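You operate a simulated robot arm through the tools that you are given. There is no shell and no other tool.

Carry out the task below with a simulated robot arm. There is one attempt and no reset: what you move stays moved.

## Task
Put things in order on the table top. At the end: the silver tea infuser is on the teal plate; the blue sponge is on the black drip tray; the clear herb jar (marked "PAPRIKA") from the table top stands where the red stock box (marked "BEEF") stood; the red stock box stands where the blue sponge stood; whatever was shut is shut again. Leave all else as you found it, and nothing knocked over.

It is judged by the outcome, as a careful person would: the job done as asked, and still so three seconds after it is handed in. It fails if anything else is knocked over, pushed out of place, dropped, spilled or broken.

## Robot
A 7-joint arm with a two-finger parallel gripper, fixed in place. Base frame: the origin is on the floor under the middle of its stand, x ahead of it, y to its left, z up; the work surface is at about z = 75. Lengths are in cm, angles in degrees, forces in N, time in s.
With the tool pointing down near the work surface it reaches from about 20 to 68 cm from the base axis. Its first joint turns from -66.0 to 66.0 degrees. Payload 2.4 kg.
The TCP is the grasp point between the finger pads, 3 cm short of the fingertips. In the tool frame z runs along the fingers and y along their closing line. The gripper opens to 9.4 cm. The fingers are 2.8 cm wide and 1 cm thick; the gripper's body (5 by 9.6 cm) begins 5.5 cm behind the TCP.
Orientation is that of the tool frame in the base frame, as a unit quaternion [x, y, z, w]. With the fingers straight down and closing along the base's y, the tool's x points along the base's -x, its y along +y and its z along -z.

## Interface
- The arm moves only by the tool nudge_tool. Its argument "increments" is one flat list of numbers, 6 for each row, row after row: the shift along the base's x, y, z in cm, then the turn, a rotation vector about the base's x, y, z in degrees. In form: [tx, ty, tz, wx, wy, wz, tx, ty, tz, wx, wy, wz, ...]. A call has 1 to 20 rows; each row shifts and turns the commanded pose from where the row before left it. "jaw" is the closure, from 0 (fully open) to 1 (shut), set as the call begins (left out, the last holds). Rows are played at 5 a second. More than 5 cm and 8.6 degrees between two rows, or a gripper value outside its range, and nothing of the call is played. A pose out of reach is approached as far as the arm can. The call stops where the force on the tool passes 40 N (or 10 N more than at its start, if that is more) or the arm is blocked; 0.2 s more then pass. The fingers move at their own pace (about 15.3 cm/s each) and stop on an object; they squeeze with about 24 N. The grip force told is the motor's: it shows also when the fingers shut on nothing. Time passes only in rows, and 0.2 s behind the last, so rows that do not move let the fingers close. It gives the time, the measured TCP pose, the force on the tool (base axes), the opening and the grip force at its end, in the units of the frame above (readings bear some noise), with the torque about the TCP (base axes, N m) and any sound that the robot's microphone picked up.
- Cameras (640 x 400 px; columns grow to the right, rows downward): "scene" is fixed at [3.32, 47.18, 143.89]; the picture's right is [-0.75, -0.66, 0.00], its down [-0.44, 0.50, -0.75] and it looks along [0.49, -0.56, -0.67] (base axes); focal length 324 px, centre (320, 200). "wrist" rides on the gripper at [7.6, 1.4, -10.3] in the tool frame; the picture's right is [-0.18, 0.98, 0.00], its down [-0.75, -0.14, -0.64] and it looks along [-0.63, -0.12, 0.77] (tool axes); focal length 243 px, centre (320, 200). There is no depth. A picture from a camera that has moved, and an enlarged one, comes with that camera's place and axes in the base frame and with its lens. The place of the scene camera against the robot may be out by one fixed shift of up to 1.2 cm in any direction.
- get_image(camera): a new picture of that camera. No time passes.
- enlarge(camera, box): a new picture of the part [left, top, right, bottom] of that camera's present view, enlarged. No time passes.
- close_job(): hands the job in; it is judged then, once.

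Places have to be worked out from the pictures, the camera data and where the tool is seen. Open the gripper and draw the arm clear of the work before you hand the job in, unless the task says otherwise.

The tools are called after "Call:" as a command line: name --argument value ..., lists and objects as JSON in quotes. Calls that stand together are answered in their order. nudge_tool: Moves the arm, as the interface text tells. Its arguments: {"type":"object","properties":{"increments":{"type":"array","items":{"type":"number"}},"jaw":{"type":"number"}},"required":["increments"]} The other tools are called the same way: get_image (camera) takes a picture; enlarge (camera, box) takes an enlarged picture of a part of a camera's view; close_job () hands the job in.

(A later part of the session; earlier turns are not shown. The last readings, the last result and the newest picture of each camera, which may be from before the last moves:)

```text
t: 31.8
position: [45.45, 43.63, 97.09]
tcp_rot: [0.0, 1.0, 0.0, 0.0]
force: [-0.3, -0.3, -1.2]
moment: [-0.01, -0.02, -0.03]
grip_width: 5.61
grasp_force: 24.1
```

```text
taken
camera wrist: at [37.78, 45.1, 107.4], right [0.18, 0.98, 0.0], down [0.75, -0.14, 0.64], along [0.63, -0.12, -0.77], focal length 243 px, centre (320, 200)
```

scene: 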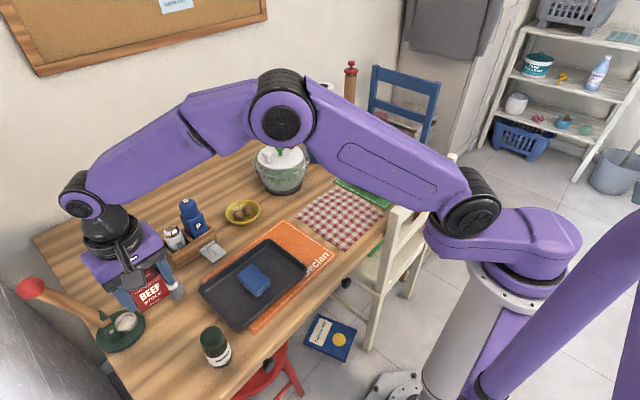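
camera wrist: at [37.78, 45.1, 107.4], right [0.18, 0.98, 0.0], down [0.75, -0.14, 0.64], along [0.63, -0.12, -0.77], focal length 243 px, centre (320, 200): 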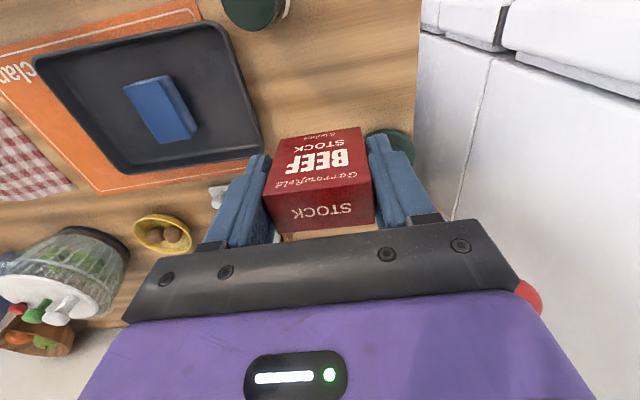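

The box has arrived over the old sponge spot; the grip width is easing slowly (5.61). I enlarge to check its tilt in the hand.

Call:
enlarge --camera "wrist" --box '[220, 110, 420, 250]'

Call:
enlarge --camera "scene" --box '[80, 200, 220, 340]'

```text
2.86 times, centred on (320, 180) of wrist
camera zoom: at [37.78, 45.1, 107.4], right [0.18, 0.98, 0.0], down [0.75, -0.14, 0.64], along [0.63, -0.12, -0.77], focal length 693 px, centre (320, 257)
```

zoom: 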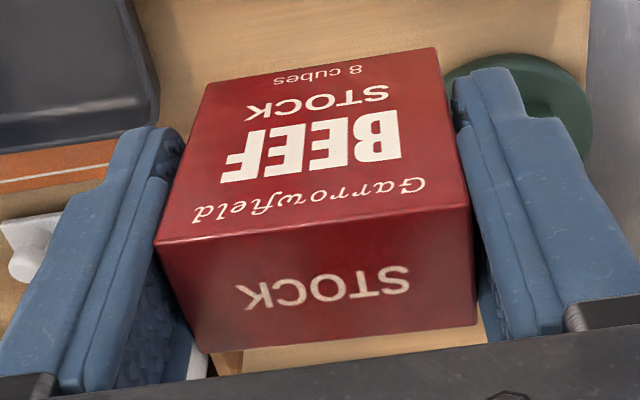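

```text
2.86 times, centred on (150, 270) of scene
camera zoom: at [3.32, 47.18, 143.89], right [-0.75, -0.66, 0.0], down [-0.44, 0.5, -0.75], along [0.49, -0.56, -0.67], focal length 924 px, centre (806, 0)
```

zoom: 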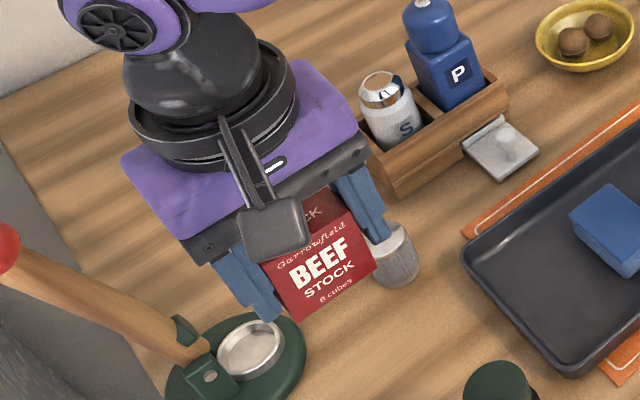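

The box is nearly upright in the hand with its underside about 4.3 cm below the TCP. I align to (46.0, 43.9) and lower to just above the table.

Call:
nudge_tool --increments '[0.42, 0.14, -2.0, 0, 0, 0, 0, 0, -3.0, 0, 0, 0, 0, 0, -3.0, 0, 0, 0, 0, 0, -3.0, 0, 0, 0, 0, 0, -3.0, 0, 0, 0, 0, 0, -2.0, 0, 0, 0, 0, 0, 0, 0, 0, 0]'

Call:
enlarge --camera "scene" --box '[100, 260, 240, 380]'

Call:
get_image --camera "wrist"

```text
t: 33.4
position: [45.91, 43.84, 81.11]
tcp_rot: [0.0, 1.0, 0.001, 0.001]
force: [0.1, 0.2, -1.0]
moment: [0.01, 0.01, -0.03]
grip_width: 5.6
grasp_force: 24.3
```

```text
3.33 times, centred on (170, 320) of scene
camera zoom: at [3.32, 47.18, 143.89], right [-0.75, -0.66, 0.0], down [-0.44, 0.5, -0.75], along [0.49, -0.56, -0.67], focal length 1078 px, centre (820, -200)
```

zoom: 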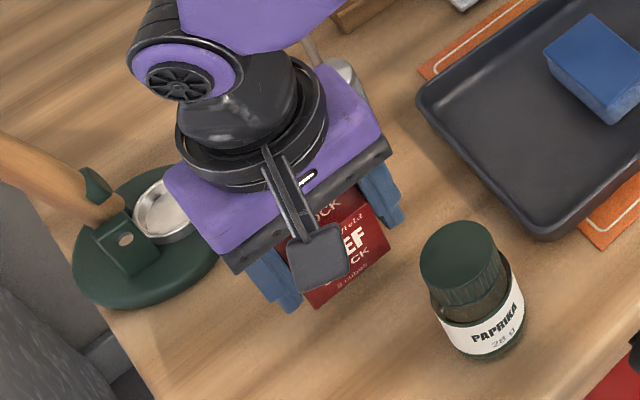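

```text
taken
camera wrist: at [38.29, 45.32, 91.46], right [0.18, 0.98, 0.0], down [0.75, -0.14, 0.64], along [0.63, -0.12, -0.77], focal length 243 px, centre (320, 200)
```

wrist: 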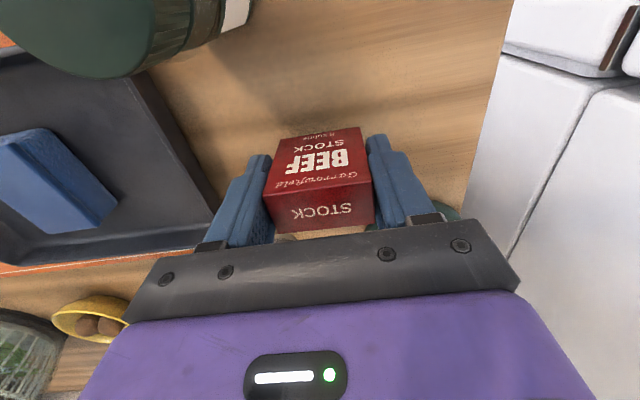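

The way down is clear. I lower in small steps feeling for table contact.

Call:
nudge_tool --increments '[0, 0, -0.5, 0, 0, 0, 0, 0, -0.5, 0, 0, 0, 0, 0, 0, 0, 0, 0]'

Call:
nudge_tool --increments '[0, 0, -0.25, 0, 0, 0, 0, 0, 0, 0, 0, 0]'

Call:
nudge_tool --increments '[0, 0, -0.15, 0, 0, 0, 0, 0, 0, 0, 0, 0]'

```text
t: 34.2
position: [46.04, 43.98, 80.16]
tcp_rot: [0.0, 1.0, 0.001, 0.001]
force: [0.1, 0.1, -0.9]
moment: [0.02, -0.01, 0.01]
grip_width: 5.63
grasp_force: 23.9
```

```text
t: 34.8
position: [46.0, 43.93, 79.87]
tcp_rot: [0.0, 1.0, 0.001, 0.001]
force: [-0.4, -0.6, -0.6]
moment: [0.01, 0.0, -0.03]
grip_width: 5.63
grasp_force: 23.5
```

```text
t: 35.4
position: [45.97, 43.94, 79.77]
tcp_rot: [0.0, 1.0, 0.001, 0.001]
force: [0.0, -0.2, -0.1]
moment: [0.01, 0.03, -0.04]
grip_width: 5.61
grasp_force: 24.1
```

The load on the wrist is just starting to go. I continue in 0.1–0.15 cm steps.

Call:
nudge_tool --increments '[0, 0, -0.15, 0, 0, 0, 0, 0, 0, 0, 0, 0]'

Call:
nudge_tool --increments '[0, 0, -0.1, 0, 0, 0, 0, 0, 0, 0, 0, 0]'

```text
t: 36.0
position: [45.82, 43.93, 79.56]
tcp_rot: [0.0, 1.0, 0.0, 0.001]
force: [0.3, -0.5, -0.8]
moment: [0.02, 0.01, 0.0]
grip_width: 5.62
grasp_force: 23.7
```

```text
t: 36.6
position: [45.97, 44.03, 79.43]
tcp_rot: [0.0, 1.0, 0.0, 0.001]
force: [0.0, 0.0, -0.1]
moment: [-0.01, 0.01, -0.02]
grip_width: 5.63
grasp_force: 24.0
```

Call:
nudge_tool --increments '[0, 0, -0.1, 0, 0, 0, 0, 0, 0, 0, 0, 0]'

Call:
nudge_tool --increments '[0, 0, -0.1, 0, 0, 0, 0, 0, 0, 0, 0, 0]'

```text
t: 37.2
position: [46.04, 43.9, 79.41]
tcp_rot: [0.001, 1.0, 0.0, 0.001]
force: [0.2, 0.1, -1.5]
moment: [0.04, 0.01, 0.01]
grip_width: 5.6
grasp_force: 24.2
```

```text
t: 37.8
position: [45.98, 43.85, 79.3]
tcp_rot: [0.0, 1.0, 0.001, 0.001]
force: [-1.6, -1.2, 5.0]
moment: [-0.17, 0.03, -0.03]
grip_width: 5.6
grasp_force: 23.9
```

Contact on the table (5 N, at the box's -y bottom edge). I release with a modest opening.

Call:
nudge_tool --increments '[0, 0, 0, 0, 0, 0, 0, 0, 0, 0, 0, 0, 0, 0, 0, 0, 0, 0]' --jaw 0.18

Call:
get_image --camera "wrist"

```text
t: 38.6
position: [46.05, 43.99, 79.33]
tcp_rot: [-0.001, 1.0, 0.001, 0.001]
force: [0.5, -0.5, 0.7]
moment: [0.02, -0.02, 0.02]
grip_width: 7.7
grasp_force: 0.1
```

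```text
taken
camera wrist: at [38.3, 45.33, 89.59], right [0.18, 0.98, 0.0], down [0.75, -0.14, 0.64], along [0.63, -0.12, -0.77], focal length 243 px, centre (320, 200)
```

wrist: 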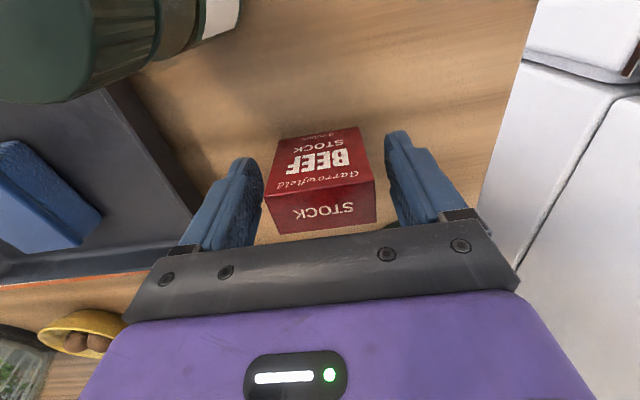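

The box is released and standing between the fingers. I raise straight up and check it.

Call:
nudge_tool --increments '[0, 0, 1.5, 0, 0, 0, 0, 0, 2.5, 0, 0, 0, 0, 0, 3.0, 0, 0, 0, 0, 0, 4.0, 0, 0, 0, 0, 0, 4.0, 0, 0, 0, 0, 0, 0, 0, 0, 0]'

Call:
get_image --camera "wrist"

Call:
get_image --camera "scene"

Call:
enlarge --camera "wrist" --box '[240, 40, 400, 160]'

```text
t: 40.0
position: [45.95, 43.87, 94.3]
tcp_rot: [0.0, 1.0, 0.0, 0.0]
force: [-0.5, -0.3, 0.0]
moment: [-0.03, -0.02, 0.04]
grip_width: 7.72
grasp_force: 0.0
```

```text
taken
camera wrist: at [38.25, 45.28, 104.64], right [0.18, 0.98, 0.0], down [0.75, -0.14, 0.64], along [0.63, -0.12, -0.77], focal length 243 px, centre (320, 200)
```

wrist: 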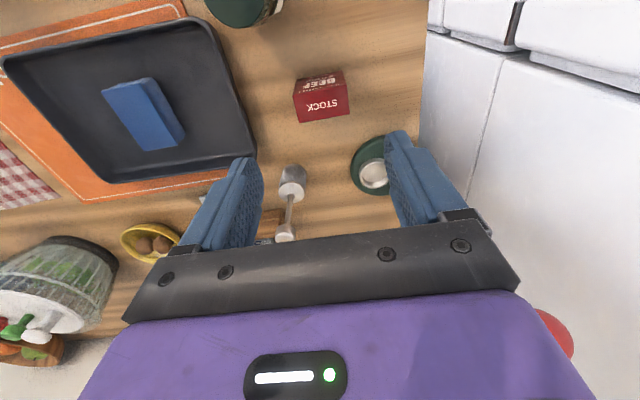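

```text
taken
```

scene: 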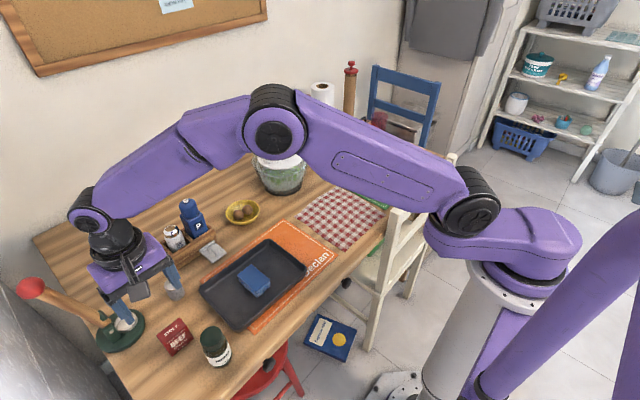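

```text
3.33 times, centred on (320, 100) of wrist
camera zoom: at [38.25, 45.28, 104.64], right [0.18, 0.98, 0.0], down [0.75, -0.14, 0.64], along [0.63, -0.12, -0.77], focal length 809 px, centre (320, 533)
```

zoom: 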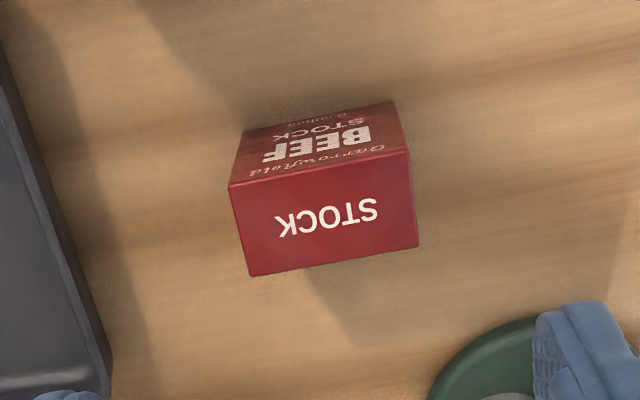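

The box stands upright at (46.07, 44.03), right where the sponge was. Next the jar: I move above it and refine its position.

Call:
nudge_tool --increments '[-3.05, -1.22, 1.0, 0, 0, 0, -3.05, -1.22, 1.0, 0, 0, 0, -3.05, -1.22, 0, 0, 0, 0, 0, 0, 0, 0, 0, 0]' --jaw 0.3

Call:
enlarge --camera "wrist" --box '[220, 20, 420, 160]'

Call:
get_image --camera "wrist"

```text
t: 41.0
position: [36.81, 40.21, 96.23]
tcp_rot: [0.0, 1.0, 0.001, 0.002]
force: [-0.3, 0.0, -0.5]
moment: [-0.02, 0.01, -0.02]
grip_width: 6.58
grasp_force: 0.1
```

```text
2.86 times, centred on (320, 90) of wrist
camera zoom: at [29.09, 41.64, 106.57], right [0.18, 0.98, 0.0], down [0.75, -0.14, 0.64], along [0.63, -0.12, -0.77], focal length 693 px, centre (320, 514)
```

zoom: 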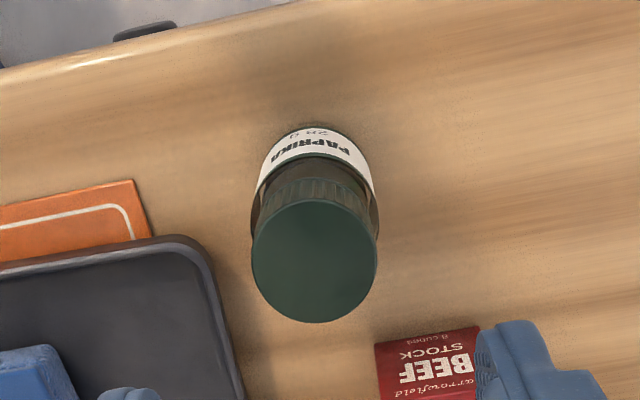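

```text
taken
camera wrist: at [29.09, 41.64, 106.57], right [0.18, 0.98, 0.0], down [0.75, -0.14, 0.64], along [0.63, -0.12, -0.77], focal length 243 px, centre (320, 200)
```

wrist: 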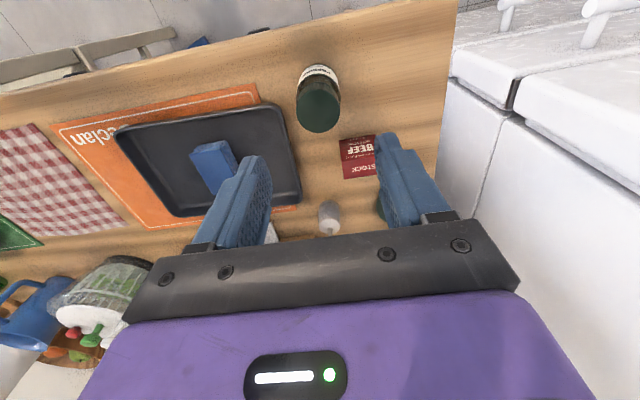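

The jar centre is about (36.85, 40.1), body diameter ≈4.5 cm, lid top z≈84.4. I descend with the fingers open 6.6 cm around it.

Call:
nudge_tool --increments '[0.05, -0.1, -3.0, 0, 0, 0, 0, 0, -3.0, 0, 0, 0, 0, 0, -3.0, 0, 0, 0, 0, 0, -2.0, 0, 0, 0, 0, 0, 0, 0, 0, 0]'

Call:
get_image --camera "wrist"

Call:
enlarge --camera "scene" --box '[140, 260, 280, 390]'

```text
t: 42.2
position: [36.83, 40.13, 85.31]
tcp_rot: [0.0, 1.0, 0.001, -0.001]
force: [-0.5, 0.3, -0.6]
moment: [0.01, 0.02, 0.06]
grip_width: 6.59
grasp_force: 0.1
```

```text
taken
camera wrist: at [29.2, 41.6, 95.59], right [0.18, 0.98, 0.0], down [0.75, -0.14, 0.64], along [0.63, -0.12, -0.77], focal length 243 px, centre (320, 200)
```

wrist: 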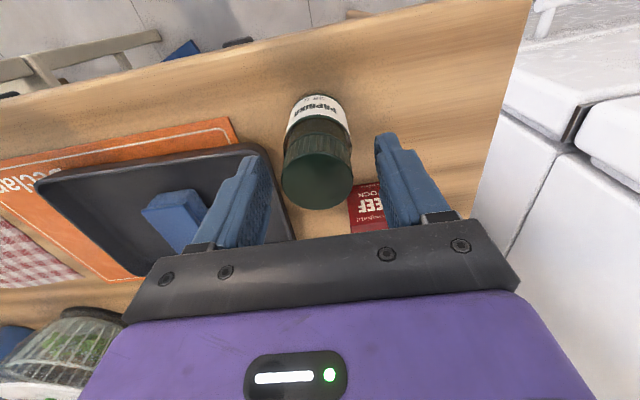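

```text
3.08 times, centred on (210, 325) of scene
camera zoom: at [3.32, 47.18, 143.89], right [-0.75, -0.66, 0.0], down [-0.44, 0.5, -0.75], along [0.49, -0.56, -0.67], focal length 995 px, centre (658, -185)
```

zoom: 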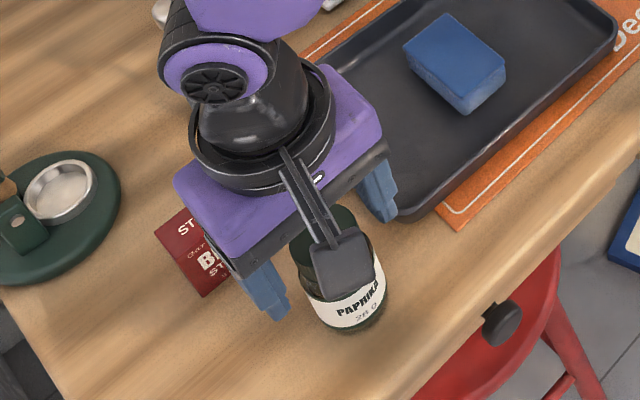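

Fingers straddle the jar well clear of tray and box. I descend to z≈80.4 and close on the jar body.

Call:
nudge_tool --increments '[0, 0, -2.0, 0, 0, 0, 0, 0, -1.5, 0, 0, 0, 0, 0, -1.0, 0, 0, 0, 0, 0, -0.4, 0, 0, 0, 0, 0, 0, 0, 0, 0]'

Call:
nudge_tool --increments '[0, 0, 0, 0, 0, 0, 0, 0, 0, 0, 0, 0, 0, 0, 0, 0, 0, 0, 0, 0, 0, 0, 0, 0]' --jaw 1

Call:
get_image --camera "wrist"

Call:
enlarge --camera "scene" --box '[140, 260, 280, 390]'

```text
t: 43.4
position: [36.85, 40.13, 80.33]
tcp_rot: [0.0, 1.0, 0.001, 0.0]
force: [0.2, 0.7, 0.8]
moment: [-0.03, 0.02, -0.02]
grip_width: 6.58
grasp_force: 0.0
```

```text
t: 44.4
position: [36.81, 40.09, 80.34]
tcp_rot: [0.0, 1.0, 0.001, 0.001]
force: [-1.0, -0.2, -0.1]
moment: [-0.02, -0.01, 0.02]
grip_width: 4.41
grasp_force: 24.4
```

```text
taken
camera wrist: at [29.18, 41.56, 90.69], right [0.18, 0.98, 0.0], down [0.75, -0.14, 0.64], along [0.63, -0.12, -0.77], focal length 243 px, centre (320, 200)
```

wrist: 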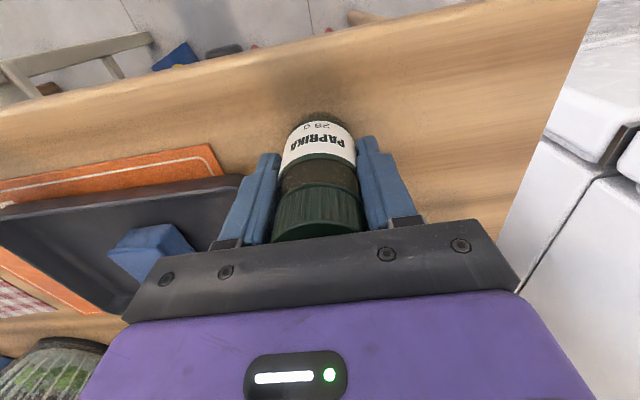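

```text
3.08 times, centred on (210, 325) of scene
camera zoom: at [3.32, 47.18, 143.89], right [-0.75, -0.66, 0.0], down [-0.44, 0.5, -0.75], along [0.49, -0.56, -0.67], focal length 995 px, centre (658, -185)
```

zoom: 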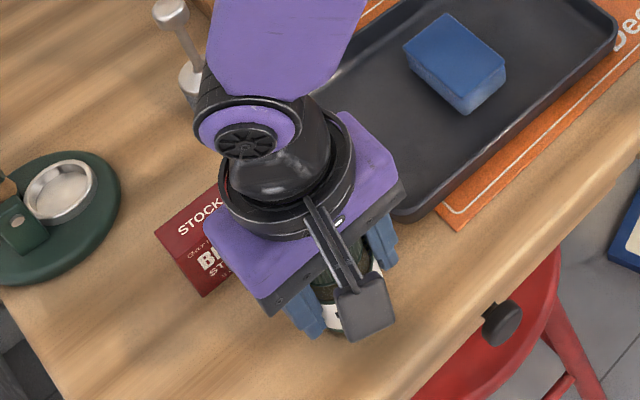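

The jar is gripped (4.41 cm). I lift it gently, then carry it level across the table.

Call:
nudge_tool --increments '[0, 0, 0.5, 0, 0, 0, 0, 0, 1.5, 0, 0, 0, 0, 0, 3.0, 0, 0, 0, 0, 0, 4.0, 0, 0, 0, 0, 0, 4.0, 0, 0, 0, 0, 0, 3.0, 0, 0, 0, 0, 0, 0, 0, 0, 0]'

Call:
get_image --camera "wrist"

Call:
get_image --camera "scene"

```text
t: 46.0
position: [36.94, 40.2, 96.42]
tcp_rot: [0.0, 1.0, 0.0, 0.001]
force: [0.9, 0.8, -1.3]
moment: [0.01, 0.0, 0.01]
grip_width: 4.44
grasp_force: 24.4
```

```text
taken
camera wrist: at [29.26, 41.59, 106.73], right [0.18, 0.98, 0.0], down [0.75, -0.14, 0.64], along [0.63, -0.12, -0.77], focal length 243 px, centre (320, 200)
```

wrist: 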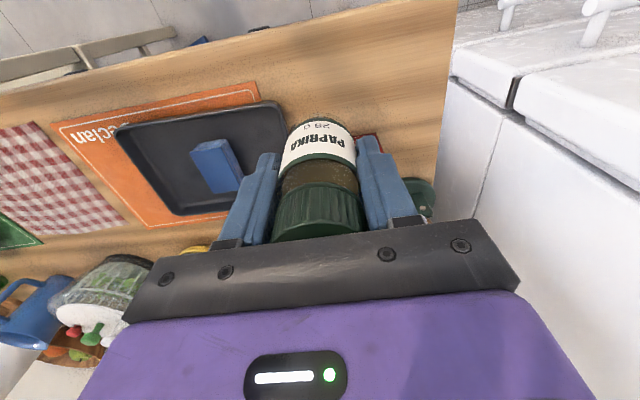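

```text
taken
```

scene: 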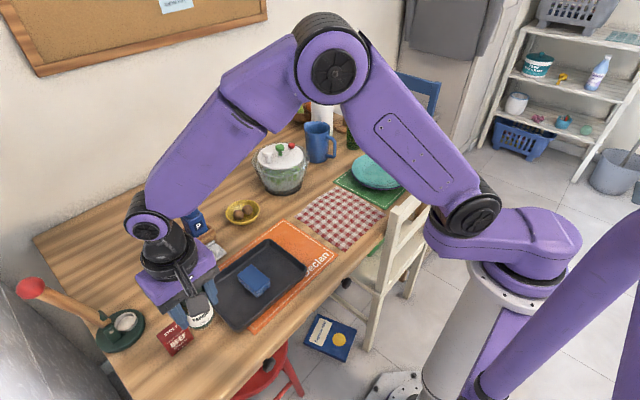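

The jar is held upright and the box is undisturbed. I carry the jar across at z≈96.

Call:
nudge_tool --increments '[0.1, -2.0, 0, 0, 0, 0, 0.17, -3.9, 0, 0, 0, 0, 0.17, -3.9, 0, 0, 0, 0, 0.17, -3.9, 0, 0, 0, 0, 0.17, -3.9, 0, 0, 0, 0, 0.17, -3.9, 0, 0, 0, 0, 0.17, -3.9, 0, 0, 0, 0, 0.17, -3.9, 0, 0, 0, 0, 0.17, -3.9, 0, 0, 0, 0, 0.17, -3.9, 0, 0, 0, 0, 0.17, -3.9, 0, 0, 0, 0, 0.17, -3.9, 0, 0, 0, 0, 0, 0, 0, 0, 0, 0]'

Call:
nudge_tool --increments '[0.17, -3.9, 0, 0, 0, 0, 0.17, -3.9, 0, 0, 0, 0, 0.17, -3.9, 0, 0, 0, 0, 0.17, -3.9, 0, 0, 0, 0, 0.17, -3.9, 0, 0, 0, 0, 0.17, -3.9, 0, 0, 0, 0, 0.17, -3.9, 0, 0, 0, 0, 0.17, -3.9, 0, 0, 0, 0, 0.17, -3.9, 0, 0, 0, 0, 0.17, -3.9, 0, 0, 0, 0, 0.17, -3.9, 0, 0, 0, 0, 0.1, -3.0, 0, 0, 0, 0, 0, 0, 0, 0, 0, 0]'

Call:
get_image --camera "wrist"

Call:
get_image --camera "scene"

```text
t: 48.8
position: [38.8, -4.86, 96.38]
tcp_rot: [0.0, 1.0, 0.001, 0.001]
force: [-0.1, 0.1, -1.0]
moment: [0.0, 0.01, 0.01]
grip_width: 4.44
grasp_force: 23.9
```

```text
t: 51.6
position: [40.91, -50.7, 96.33]
tcp_rot: [-0.001, 1.0, 0.001, 0.0]
force: [0.2, 0.0, -2.0]
moment: [0.0, 0.02, 0.02]
grip_width: 4.43
grasp_force: 23.7
```

```text
taken
camera wrist: at [33.2, -49.31, 106.7], right [0.18, 0.98, 0.0], down [0.75, -0.14, 0.64], along [0.63, -0.12, -0.77], focal length 243 px, centre (320, 200)
```

wrist: 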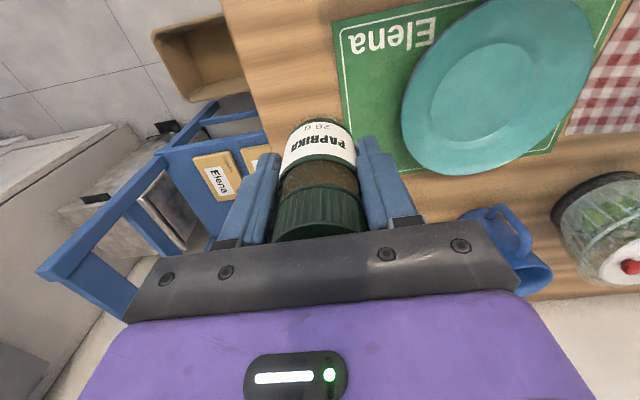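

```text
taken
```

scene: 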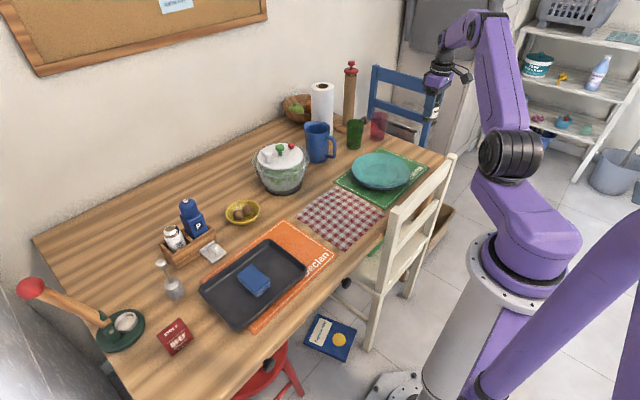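

The jar is above the box's old spot at (40.9, -50.7), just off the mat edge. I lower toward the table.

Call:
nudge_tool --increments '[0, 0, -3.0, 0, 0, 0, 0, 0, -3.0, 0, 0, 0, 0, 0, -3.0, 0, 0, 0, 0, 0, -3.0, 0, 0, 0, 0, 0, -2.5, 0, 0, 0, 0, 0, 0, 0, 0, 0]'

Call:
enlarge --camera "wrist" --box '[200, 60, 440, 250]'

Call:
enlarge --camera "scene" --box '[390, 90, 470, 170]'

```text
t: 53.0
position: [40.82, -50.6, 81.85]
tcp_rot: [0.0, 1.0, 0.0, 0.002]
force: [0.7, 0.0, -1.5]
moment: [-0.02, 0.03, 0.01]
grip_width: 4.46
grasp_force: 24.4
```

```text
2.11 times, centred on (320, 155) of wrist
camera zoom: at [33.18, -49.26, 92.13], right [0.18, 0.98, 0.0], down [0.75, -0.14, 0.64], along [0.63, -0.12, -0.77], focal length 511 px, centre (320, 295)
```

zoom: 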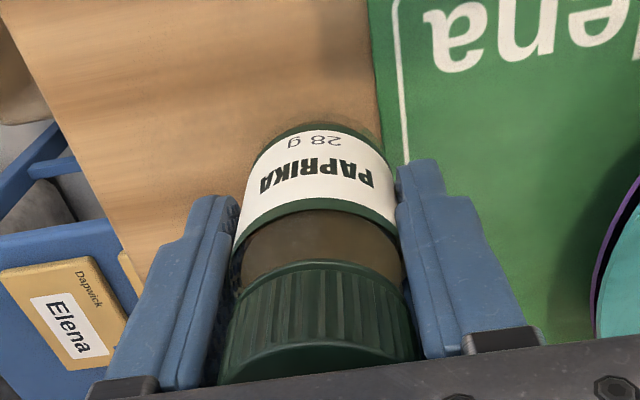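

```text
5.00 times, centred on (430, 130) of scene
camera zoom: at [3.32, 47.18, 143.89], right [-0.75, -0.66, 0.0], down [-0.44, 0.5, -0.75], along [0.49, -0.56, -0.67], focal length 1617 px, centre (-230, 550)
```

zoom: 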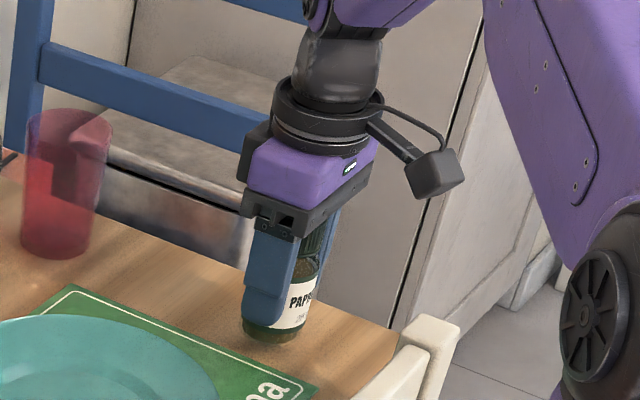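

The jar base is just beside the mat edge. I nudge 0.15 cm away from the mat and lower in small steps.

Call:
nudge_tool --increments '[0, -0.15, -0.5, 0, 0, 0, 0, 0, -0.5, 0, 0, 0, 0, 0, 0, 0, 0, 0]'

Call:
nudge_tool --increments '[0, 0, -0.25, 0, 0, 0, 0, 0, 0, 0, 0, 0]'

Call:
nudge_tool --increments '[0, 0, -0.15, 0, 0, 0, 0, 0, 0, 0, 0, 0]'

```text
t: 53.8
position: [40.89, -50.8, 80.79]
tcp_rot: [0.0, 1.0, 0.001, 0.001]
force: [1.0, -0.1, -0.7]
moment: [-0.01, -0.01, 0.0]
grip_width: 4.45
grasp_force: 24.1
```

```text
t: 54.4
position: [40.97, -50.72, 80.71]
tcp_rot: [0.0, 1.0, 0.0, 0.0]
force: [0.2, 0.0, -1.5]
moment: [-0.01, 0.06, 0.01]
grip_width: 4.42
grasp_force: 24.2
```

```text
t: 55.0
position: [40.88, -50.84, 80.39]
tcp_rot: [0.0, 1.0, 0.0, 0.0]
force: [-0.7, -0.3, -1.5]
moment: [0.0, 0.0, -0.02]
grip_width: 4.42
grasp_force: 23.9
```

No contact yet; I continue down in 0.1 cm steps.

Call:
nudge_tool --increments '[0, 0, -0.1, 0, 0, 0, 0, 0, 0, 0, 0, 0]'

Call:
nudge_tool --increments '[0, 0, -0.1, 0, 0, 0, 0, 0, 0, 0, 0, 0]'

```text
t: 55.6
position: [40.79, -50.8, 80.37]
tcp_rot: [0.001, 1.0, 0.001, 0.001]
force: [-1.1, 0.4, 0.7]
moment: [0.01, 0.09, -0.01]
grip_width: 4.45
grasp_force: 23.5
```

```text
t: 56.2
position: [40.88, -50.84, 80.35]
tcp_rot: [0.0, 1.0, 0.001, 0.002]
force: [-2.4, 3.1, 12.1]
moment: [0.18, 0.23, 0.05]
grip_width: 4.42
grasp_force: 24.0
```

The jar is down on the table (12 N). I ease off a touch and release.

Call:
nudge_tool --increments '[0, 0, 0.08, 0, 0, 0, 0, 0, 0, 0, 0, 0]'

Call:
nudge_tool --increments '[0, 0, 0, 0, 0, 0, 0, 0, 0, 0, 0, 0, 0, 0, 0, 0, 0, 0]' --jaw 0.3

Call:
get_image --camera "wrist"

```text
t: 56.8
position: [40.97, -50.82, 80.32]
tcp_rot: [0.0, 1.0, 0.0, 0.002]
force: [1.3, -2.2, 2.6]
moment: [-0.08, -0.04, 0.01]
grip_width: 4.42
grasp_force: 24.3
```

```text
t: 57.6
position: [40.79, -50.76, 80.41]
tcp_rot: [0.0, 1.0, 0.001, 0.001]
force: [0.0, 0.2, 0.1]
moment: [0.02, 0.0, 0.0]
grip_width: 6.57
grasp_force: 0.1
```

```text
taken
camera wrist: at [33.21, -49.4, 90.68], right [0.18, 0.98, 0.0], down [0.75, -0.14, 0.64], along [0.63, -0.12, -0.77], focal length 243 px, centre (320, 200)
```

wrist: 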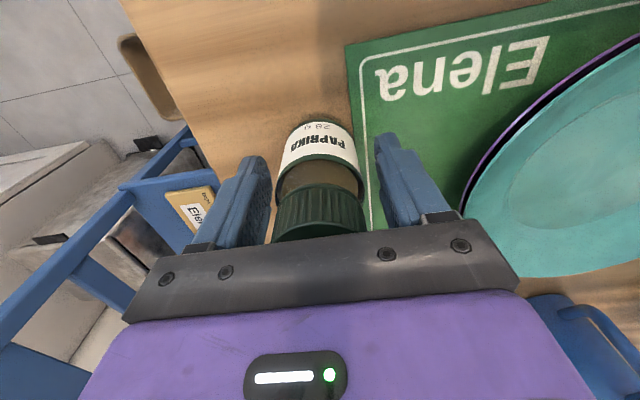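

The jar stands free between the open fingers. I rise straight up well above it.

Call:
nudge_tool --increments '[0, 0, 1.0, 0, 0, 0, 0, 0, 2.0, 0, 0, 0, 0, 0, 3.0, 0, 0, 0, 0, 0, 4.0, 0, 0, 0, 0, 0, 4.0, 0, 0, 0, 0, 0, 4.0, 0, 0, 0, 0, 0, 3.0, 0, 0, 0, 0, 0, 0, 0, 0, 0]'

Call:
get_image --camera "wrist"

Call:
enlarge --camera "scene" --box '[330, 100, 470, 220]'

```text
t: 59.4
position: [40.86, -50.86, 101.41]
tcp_rot: [0.0, 1.0, 0.001, 0.001]
force: [-0.8, -0.3, -0.5]
moment: [-0.01, -0.02, -0.04]
grip_width: 6.58
grasp_force: 0.1
```

```text
taken
camera wrist: at [33.2, -49.43, 111.73], right [0.18, 0.98, 0.0], down [0.75, -0.14, 0.64], along [0.63, -0.12, -0.77], focal length 243 px, centre (320, 200)
```

wrist: 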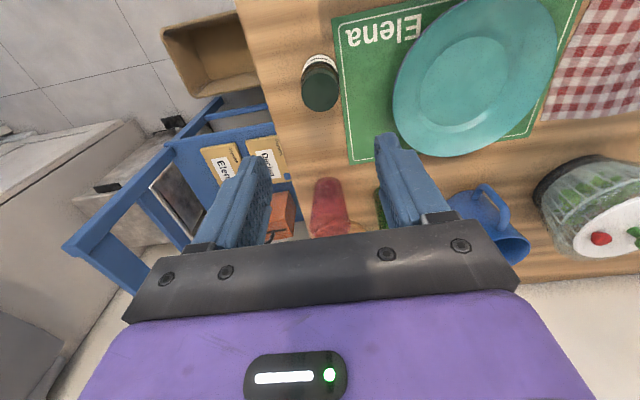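

```text
3.33 times, centred on (400, 160) of scene
camera zoom: at [3.32, 47.18, 143.89], right [-0.75, -0.66, 0.0], down [-0.44, 0.5, -0.75], along [0.49, -0.56, -0.67], focal length 1078 px, centre (53, 333)
```

zoom: 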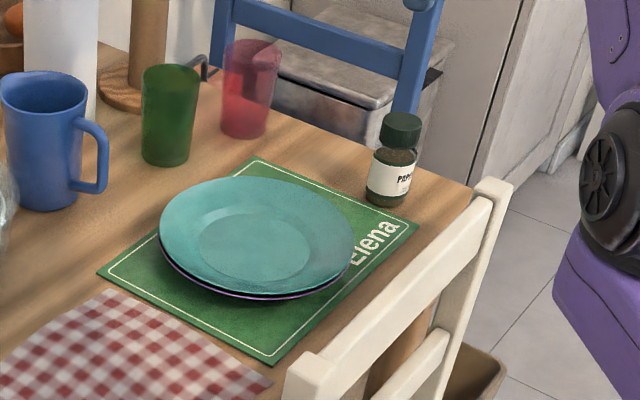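

The jar stands upright where the box stood. Now I travel back high across the table to the infuser.

Call:
nudge_tool --increments '[0.2, 3.0, 0.2, 0, 0, 0, 0.2, 4.2, 0.2, 0, 0, 0, 0.2, 4.5, 0.2, 0, 0, 0, 0.2, 4.5, 0.2, 0, 0, 0, 0.2, 4.5, 0, 0, 0, 0, 0.2, 4.5, 0, 0, 0, 0, 0.2, 4.5, 0, 0, 0, 0, 0.2, 4.5, 0, 0, 0, 0, 0.2, 4.5, 0, 0, 0, 0, 0.2, 4.5, 0, 0, 0, 0, 0.2, 4.5, 0, 0, 0, 0, 0.2, 4.5, 0, 0, 0, 0, 0.2, 4.5, 0, 0, 0, 0, 0.3, 4.5, 0, 0, 0, 0, 0.4, 4.5, 0, 0, 0, 0, 0.6, 4.5, 0, 0, 0, 0, 0.8, 4.5, 0, 0, 0, 0, 0.9, 4.5, 0, 0, 0, 0, 1.0, 4.5, 0, 0, 0, 0, 1.0, 4.5, 0, 0, 0, 0]' --jaw 0.4

Call:
get_image --camera "wrist"

```text
t: 63.6
position: [48.43, 37.33, 102.28]
tcp_rot: [-0.001, 1.0, 0.0, 0.001]
force: [-0.6, -0.8, -0.2]
moment: [-0.01, 0.01, 0.0]
grip_width: 5.63
grasp_force: 0.0
```

```text
taken
camera wrist: at [40.7, 38.78, 112.59], right [0.18, 0.98, 0.0], down [0.75, -0.14, 0.64], along [0.63, -0.12, -0.77], focal length 243 px, centre (320, 200)
```

wrist: 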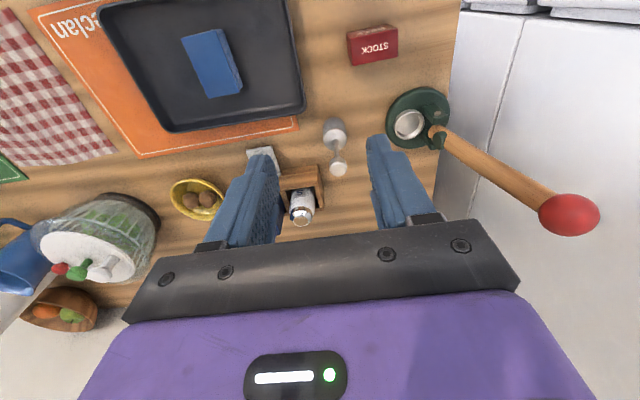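

The infuser and its knob are visible between the fingers. I'll enlarge to refine its position.

Call:
enlarge --camera "wrist" --box '[260, 90, 400, 210]'

Call:
get_image --camera "scene"

```text
3.33 times, centred on (330, 150) of wrist
camera zoom: at [40.7, 38.78, 112.59], right [0.18, 0.98, 0.0], down [0.75, -0.14, 0.64], along [0.63, -0.12, -0.77], focal length 809 px, centre (287, 367)
```

zoom: 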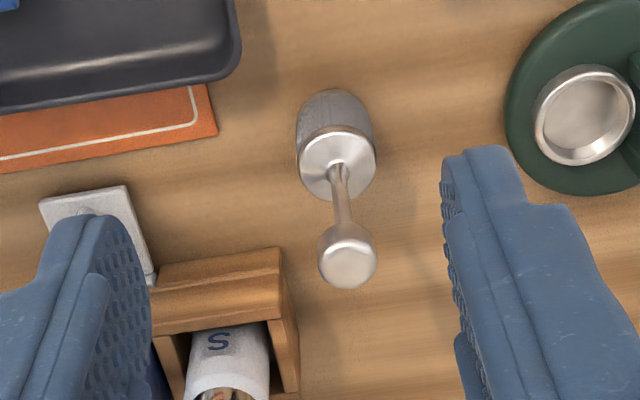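

```text
taken
```

scene: 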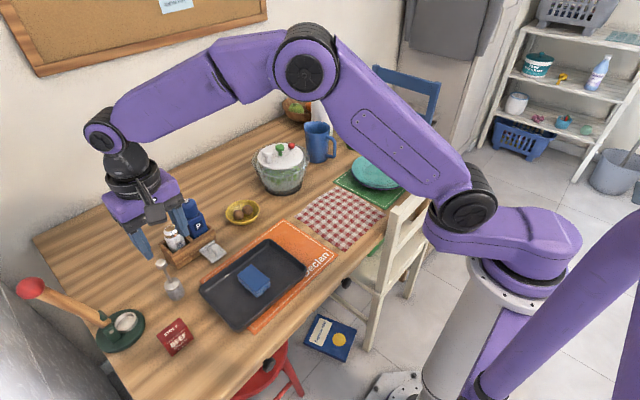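

Infuser is at about (56.85, 38.1), knob top z≈87.4. I move out above it and check whether the arm really reaches.

Call:
nudge_tool --increments '[2.8, 0.26, -1.5, 0, 0, 0, 2.8, 0.26, -1.5, 0, 0, 0, 2.8, 0.25, -1.5, 0, 0, 0, 0, 0, -1.5, 0, 0, 0, 0, 0, 0, 0, 0, 0]'

Call:
get_image --camera "wrist"

Call:
get_image --camera "scene"

```text
t: 64.8
position: [56.88, 38.16, 96.04]
tcp_rot: [0.0, 1.0, 0.0, 0.0]
force: [-0.1, -0.5, 0.7]
moment: [0.03, -0.04, 0.0]
grip_width: 5.66
grasp_force: 0.0
```

```text
taken
camera wrist: at [49.16, 39.52, 106.47], right [0.18, 0.98, 0.0], down [0.75, -0.14, 0.64], along [0.63, -0.12, -0.77], focal length 243 px, centre (320, 200)
```

wrist: 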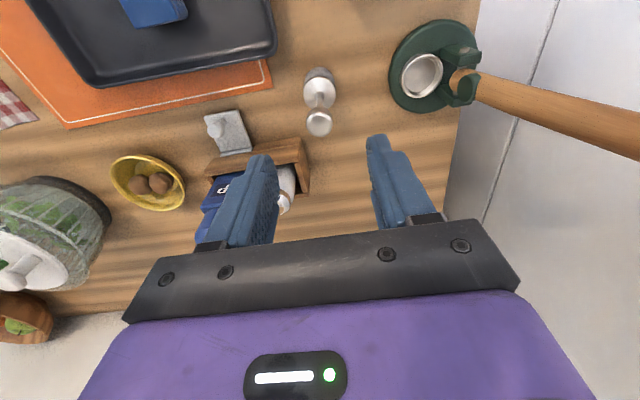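

```text
taken
```

scene: 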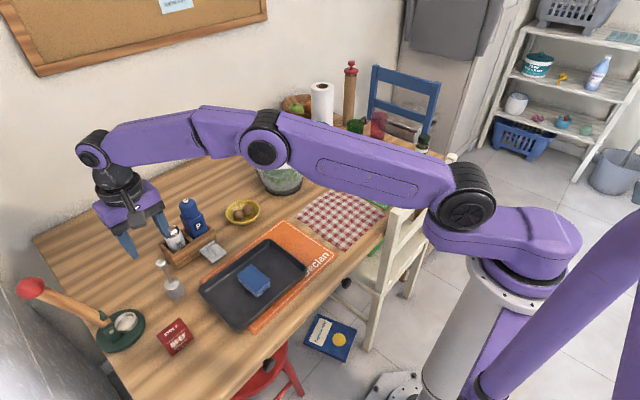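

The arm reaches it and the knob sits right under the TCP axis. I descend around the knob.

Call:
nudge_tool --increments '[0, 0, -2.5, 0, 0, 0, 0, 0, -2.5, 0, 0, 0, 0, 0, -2.0, 0, 0, 0, 0, 0, 0, 0, 0, 0]'

Call:
get_image --camera "wrist"

Call:
enlarge --camera "scene" --box '[80, 180, 240, 320]'

```text
t: 65.8
position: [56.78, 38.08, 89.17]
tcp_rot: [0.0, 1.0, 0.0, 0.001]
force: [0.0, 0.2, 0.5]
moment: [0.0, 0.05, 0.01]
grip_width: 5.65
grasp_force: 0.0
```

```text
taken
camera wrist: at [49.15, 39.53, 99.49], right [0.18, 0.98, 0.0], down [0.75, -0.14, 0.64], along [0.63, -0.12, -0.77], focal length 243 px, centre (320, 200)
```

wrist: 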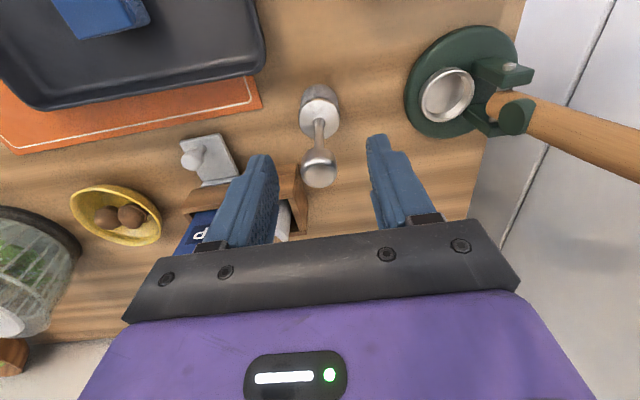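

```text
2.86 times, centred on (160, 250) of scene
camera zoom: at [3.32, 47.18, 143.89], right [-0.75, -0.66, 0.0], down [-0.44, 0.5, -0.75], along [0.49, -0.56, -0.67], focal length 924 px, centre (777, 57)
```

zoom: 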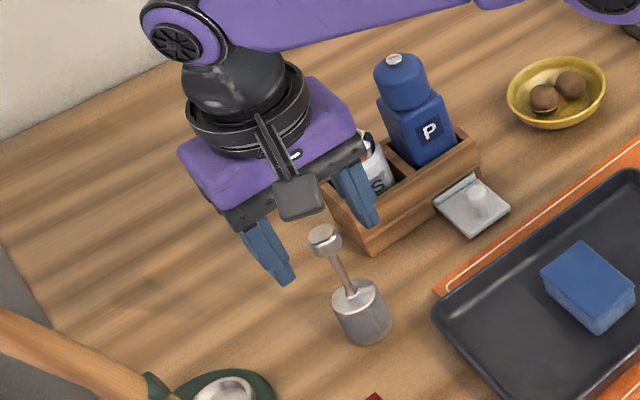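

Alignment is good; the knob top is at about z=87.6. I lower to z≈86.6 and close on the knob.

Call:
nudge_tool --increments '[0, 0, -1.5, 0, 0, 0, 0, 0, -1.1, 0, 0, 0, 0, 0, 0, 0, 0, 0]'

Call:
get_image --camera "wrist"

Call:
enlarge --camera "scene" --box '[110, 200, 230, 310]'

```text
t: 66.6
position: [56.76, 37.96, 86.51]
tcp_rot: [0.0, 1.0, 0.001, 0.0]
force: [0.4, 0.0, -0.7]
moment: [0.01, 0.01, 0.02]
grip_width: 5.65
grasp_force: 0.1
```

```text
taken
camera wrist: at [49.16, 39.55, 96.88], right [0.18, 0.98, 0.0], down [0.75, -0.14, 0.64], along [0.63, -0.12, -0.77], focal length 243 px, centre (320, 200)
```

wrist: 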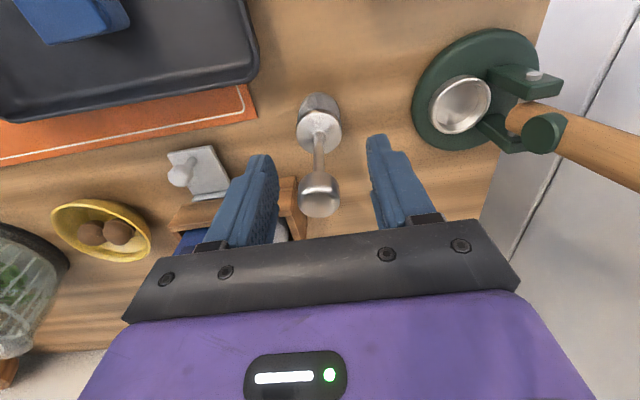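

```text
3.64 times, centred on (170, 255) of scene
camera zoom: at [3.32, 47.18, 143.89], right [-0.75, -0.66, 0.0], down [-0.44, 0.5, -0.75], along [0.49, -0.56, -0.67], focal length 1176 px, centre (866, 0)
```

zoom: 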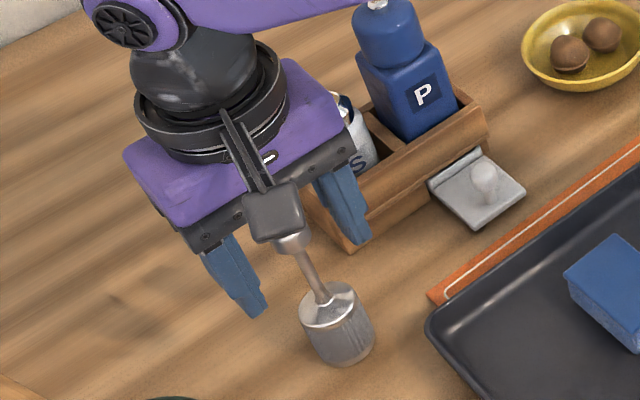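

The knob is centred between the pads at TCP height. I close the fingers.

Call:
nudge_tool --increments '[0, 0, 0, 0, 0, 0, 0, 0, 0, 0, 0, 0, 0, 0, 0, 0, 0, 0, 0, 0, 0, 0, 0, 0]' --jaw 1

Call:
get_image --camera "wrist"

```text
t: 67.6
position: [56.78, 38.13, 86.61]
tcp_rot: [0.0, 1.0, 0.001, 0.0]
force: [-0.1, 0.2, -0.7]
moment: [0.0, 0.01, -0.03]
grip_width: 2.11
grasp_force: 23.6
```

```text
taken
camera wrist: at [49.16, 39.54, 96.9], right [0.18, 0.98, 0.0], down [0.75, -0.14, 0.64], along [0.63, -0.12, -0.77], focal length 243 px, centre (320, 200)
```

wrist: 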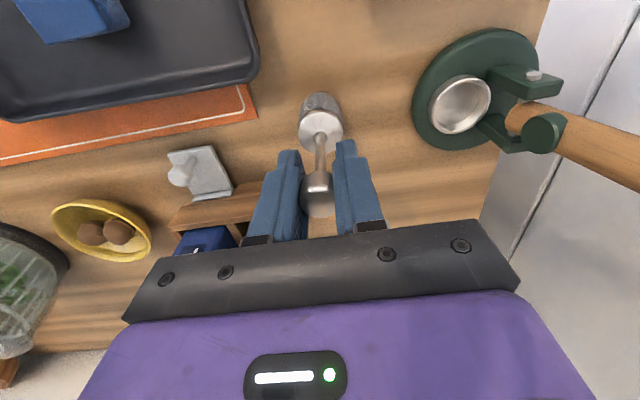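

The knob is gripped (2.11 cm). I lift slowly and check that the infuser hangs straight.

Call:
nudge_tool --increments '[0, 0, 0.5, 0, 0, 0, 0, 0, 1.0, 0, 0, 0, 0, 0, 1.5, 0, 0, 0, 0, 0, 2.0, 0, 0, 0, 0, 0, 0, 0, 0, 0]'

Call:
get_image --camera "wrist"

Call:
enlarge --camera "scene" --box '[110, 180, 230, 310]'

```text
t: 68.8
position: [56.8, 38.07, 91.67]
tcp_rot: [0.0, 1.0, 0.001, 0.001]
force: [0.5, 0.2, -0.2]
moment: [0.01, 0.03, 0.02]
grip_width: 2.1
grasp_force: 24.3
```

```text
taken
camera wrist: at [49.19, 39.54, 101.87], right [0.18, 0.98, 0.0], down [0.75, -0.14, 0.64], along [0.63, -0.12, -0.77], focal length 243 px, centre (320, 200)
```

wrist: 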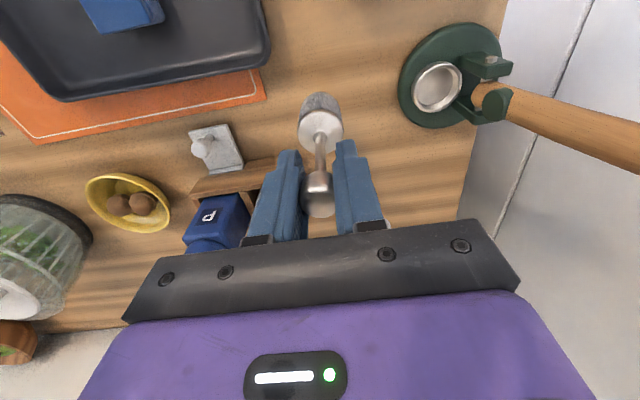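

```text
3.08 times, centred on (170, 245) of scene
camera zoom: at [3.32, 47.18, 143.89], right [-0.75, -0.66, 0.0], down [-0.44, 0.5, -0.75], along [0.49, -0.56, -0.67], focal length 995 px, centre (782, 62)
```

zoom: 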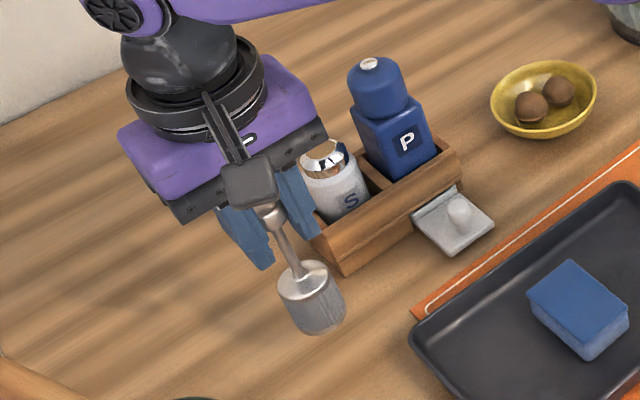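

The infuser hangs straight and the caddy is untouched. I lift to about z=104, pull in over the tray, then travel toward the plate.

Call:
nudge_tool --increments '[0, 0, 3.0, 0, 0, 0, 0, 0, 3.5, 0, 0, 0, -0.5, 0, 3.5, 0, 0, 0, -2.0, 0, 2.3, 0, 0, 0, -3.0, -0.5, 0, 0, 0, 0, -3.0, -2.0, 0, 0, 0, 0, -2.0, -3.5, 0, 0, 0, 0, 0, -4.0, 0, 0, 0, 0, 0, -4.0, 0, 0, 0, 0, 0, -4.0, 0, 0, 0, 0, 0, -4.0, 0, 0, 0, 0, 0, -4.0, 0, 0, 0, 0, 0, -4.0, 0, 0, 0, 0, 0, -4.0, 0, 0, 0, 0, 0, 0, 0, 0, 0, 0]'

Call:
nudge_tool --increments '[0, -4.0, 0, 0, 0, 0, 0, -4.0, 0, 0, 0, 0, 0, -4.0, 0, 0, 0, 0, 0, -4.0, 0, 0, 0, 0, 0, -4.0, 0, 0, 0, 0, 0, -4.0, 0, 0, 0, 0, 0, -4.0, 0, 0, 0, 0, 0, -4.0, 0, 0, 0, 0, -0.1, -3.7, 0, 0, 0, 0, 0, 0, 0, 0, 0, 0]'

Call:
get_image --camera "wrist"

Call:
get_image --camera "scene"

```text
t: 72.0
position: [46.29, 3.86, 103.71]
tcp_rot: [-0.001, 1.0, 0.001, 0.001]
force: [0.2, -0.3, -0.9]
moment: [0.02, -0.03, 0.02]
grip_width: 2.09
grasp_force: 24.6
```

```text
t: 74.2
position: [46.22, -31.62, 103.77]
tcp_rot: [-0.001, 1.0, 0.001, 0.001]
force: [0.2, 0.2, -0.2]
moment: [0.0, 0.04, 0.0]
grip_width: 2.1
grasp_force: 24.0
```

```text
taken
camera wrist: at [38.59, -30.28, 114.12], right [0.18, 0.98, 0.0], down [0.75, -0.14, 0.64], along [0.63, -0.12, -0.77], focal length 243 px, centre (320, 200)
```

wrist: 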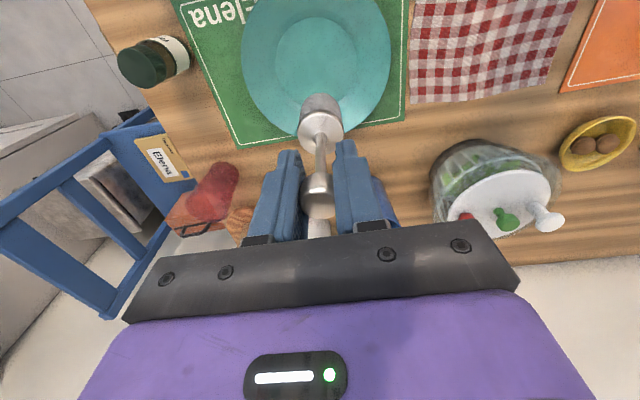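

```text
taken
```

scene: 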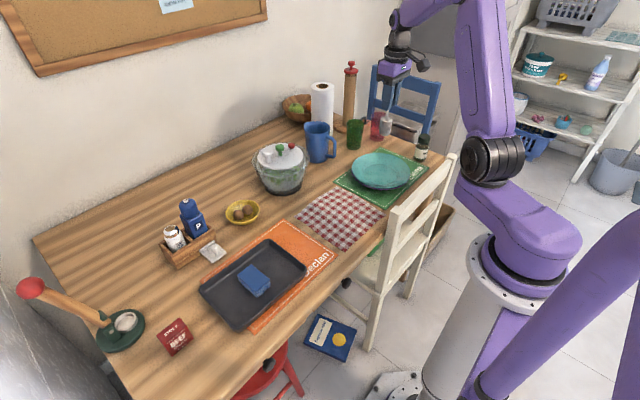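

I check the plate's centre more carefully from this view before lowering.

Call:
enlarge --camera "wrist" --box '[220, 0, 420, 150]'

Call:
enlarge --camera "scene" --box '[330, 90, 450, 210]'

```text
2.67 times, centred on (320, 75) of wrist
camera zoom: at [38.59, -30.28, 114.12], right [0.18, 0.98, 0.0], down [0.75, -0.14, 0.64], along [0.63, -0.12, -0.77], focal length 647 px, centre (320, 533)
```

zoom: 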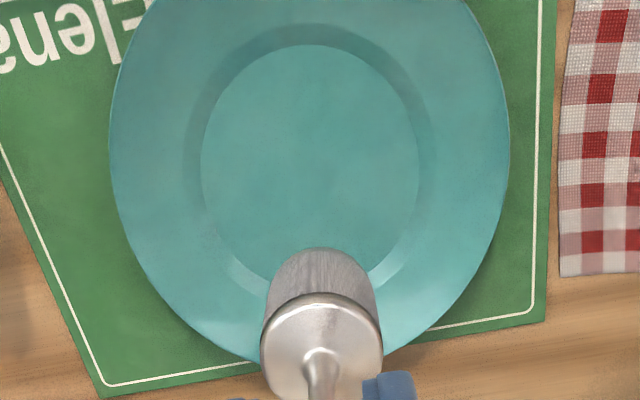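

```text
3.33 times, centred on (390, 150) of scene
camera zoom: at [3.32, 47.18, 143.89], right [-0.75, -0.66, 0.0], down [-0.44, 0.5, -0.75], along [0.49, -0.56, -0.67], focal length 1078 px, centre (87, 367)
```

zoom: 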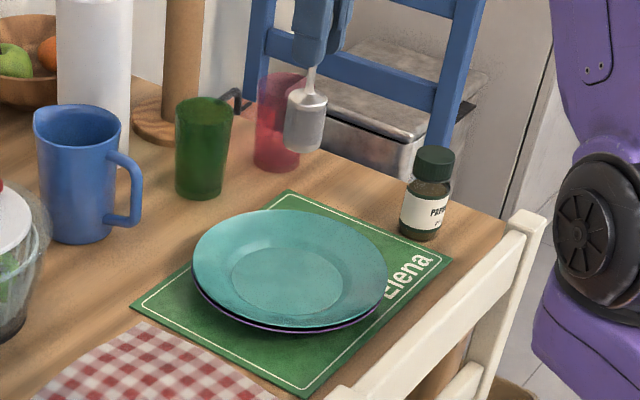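

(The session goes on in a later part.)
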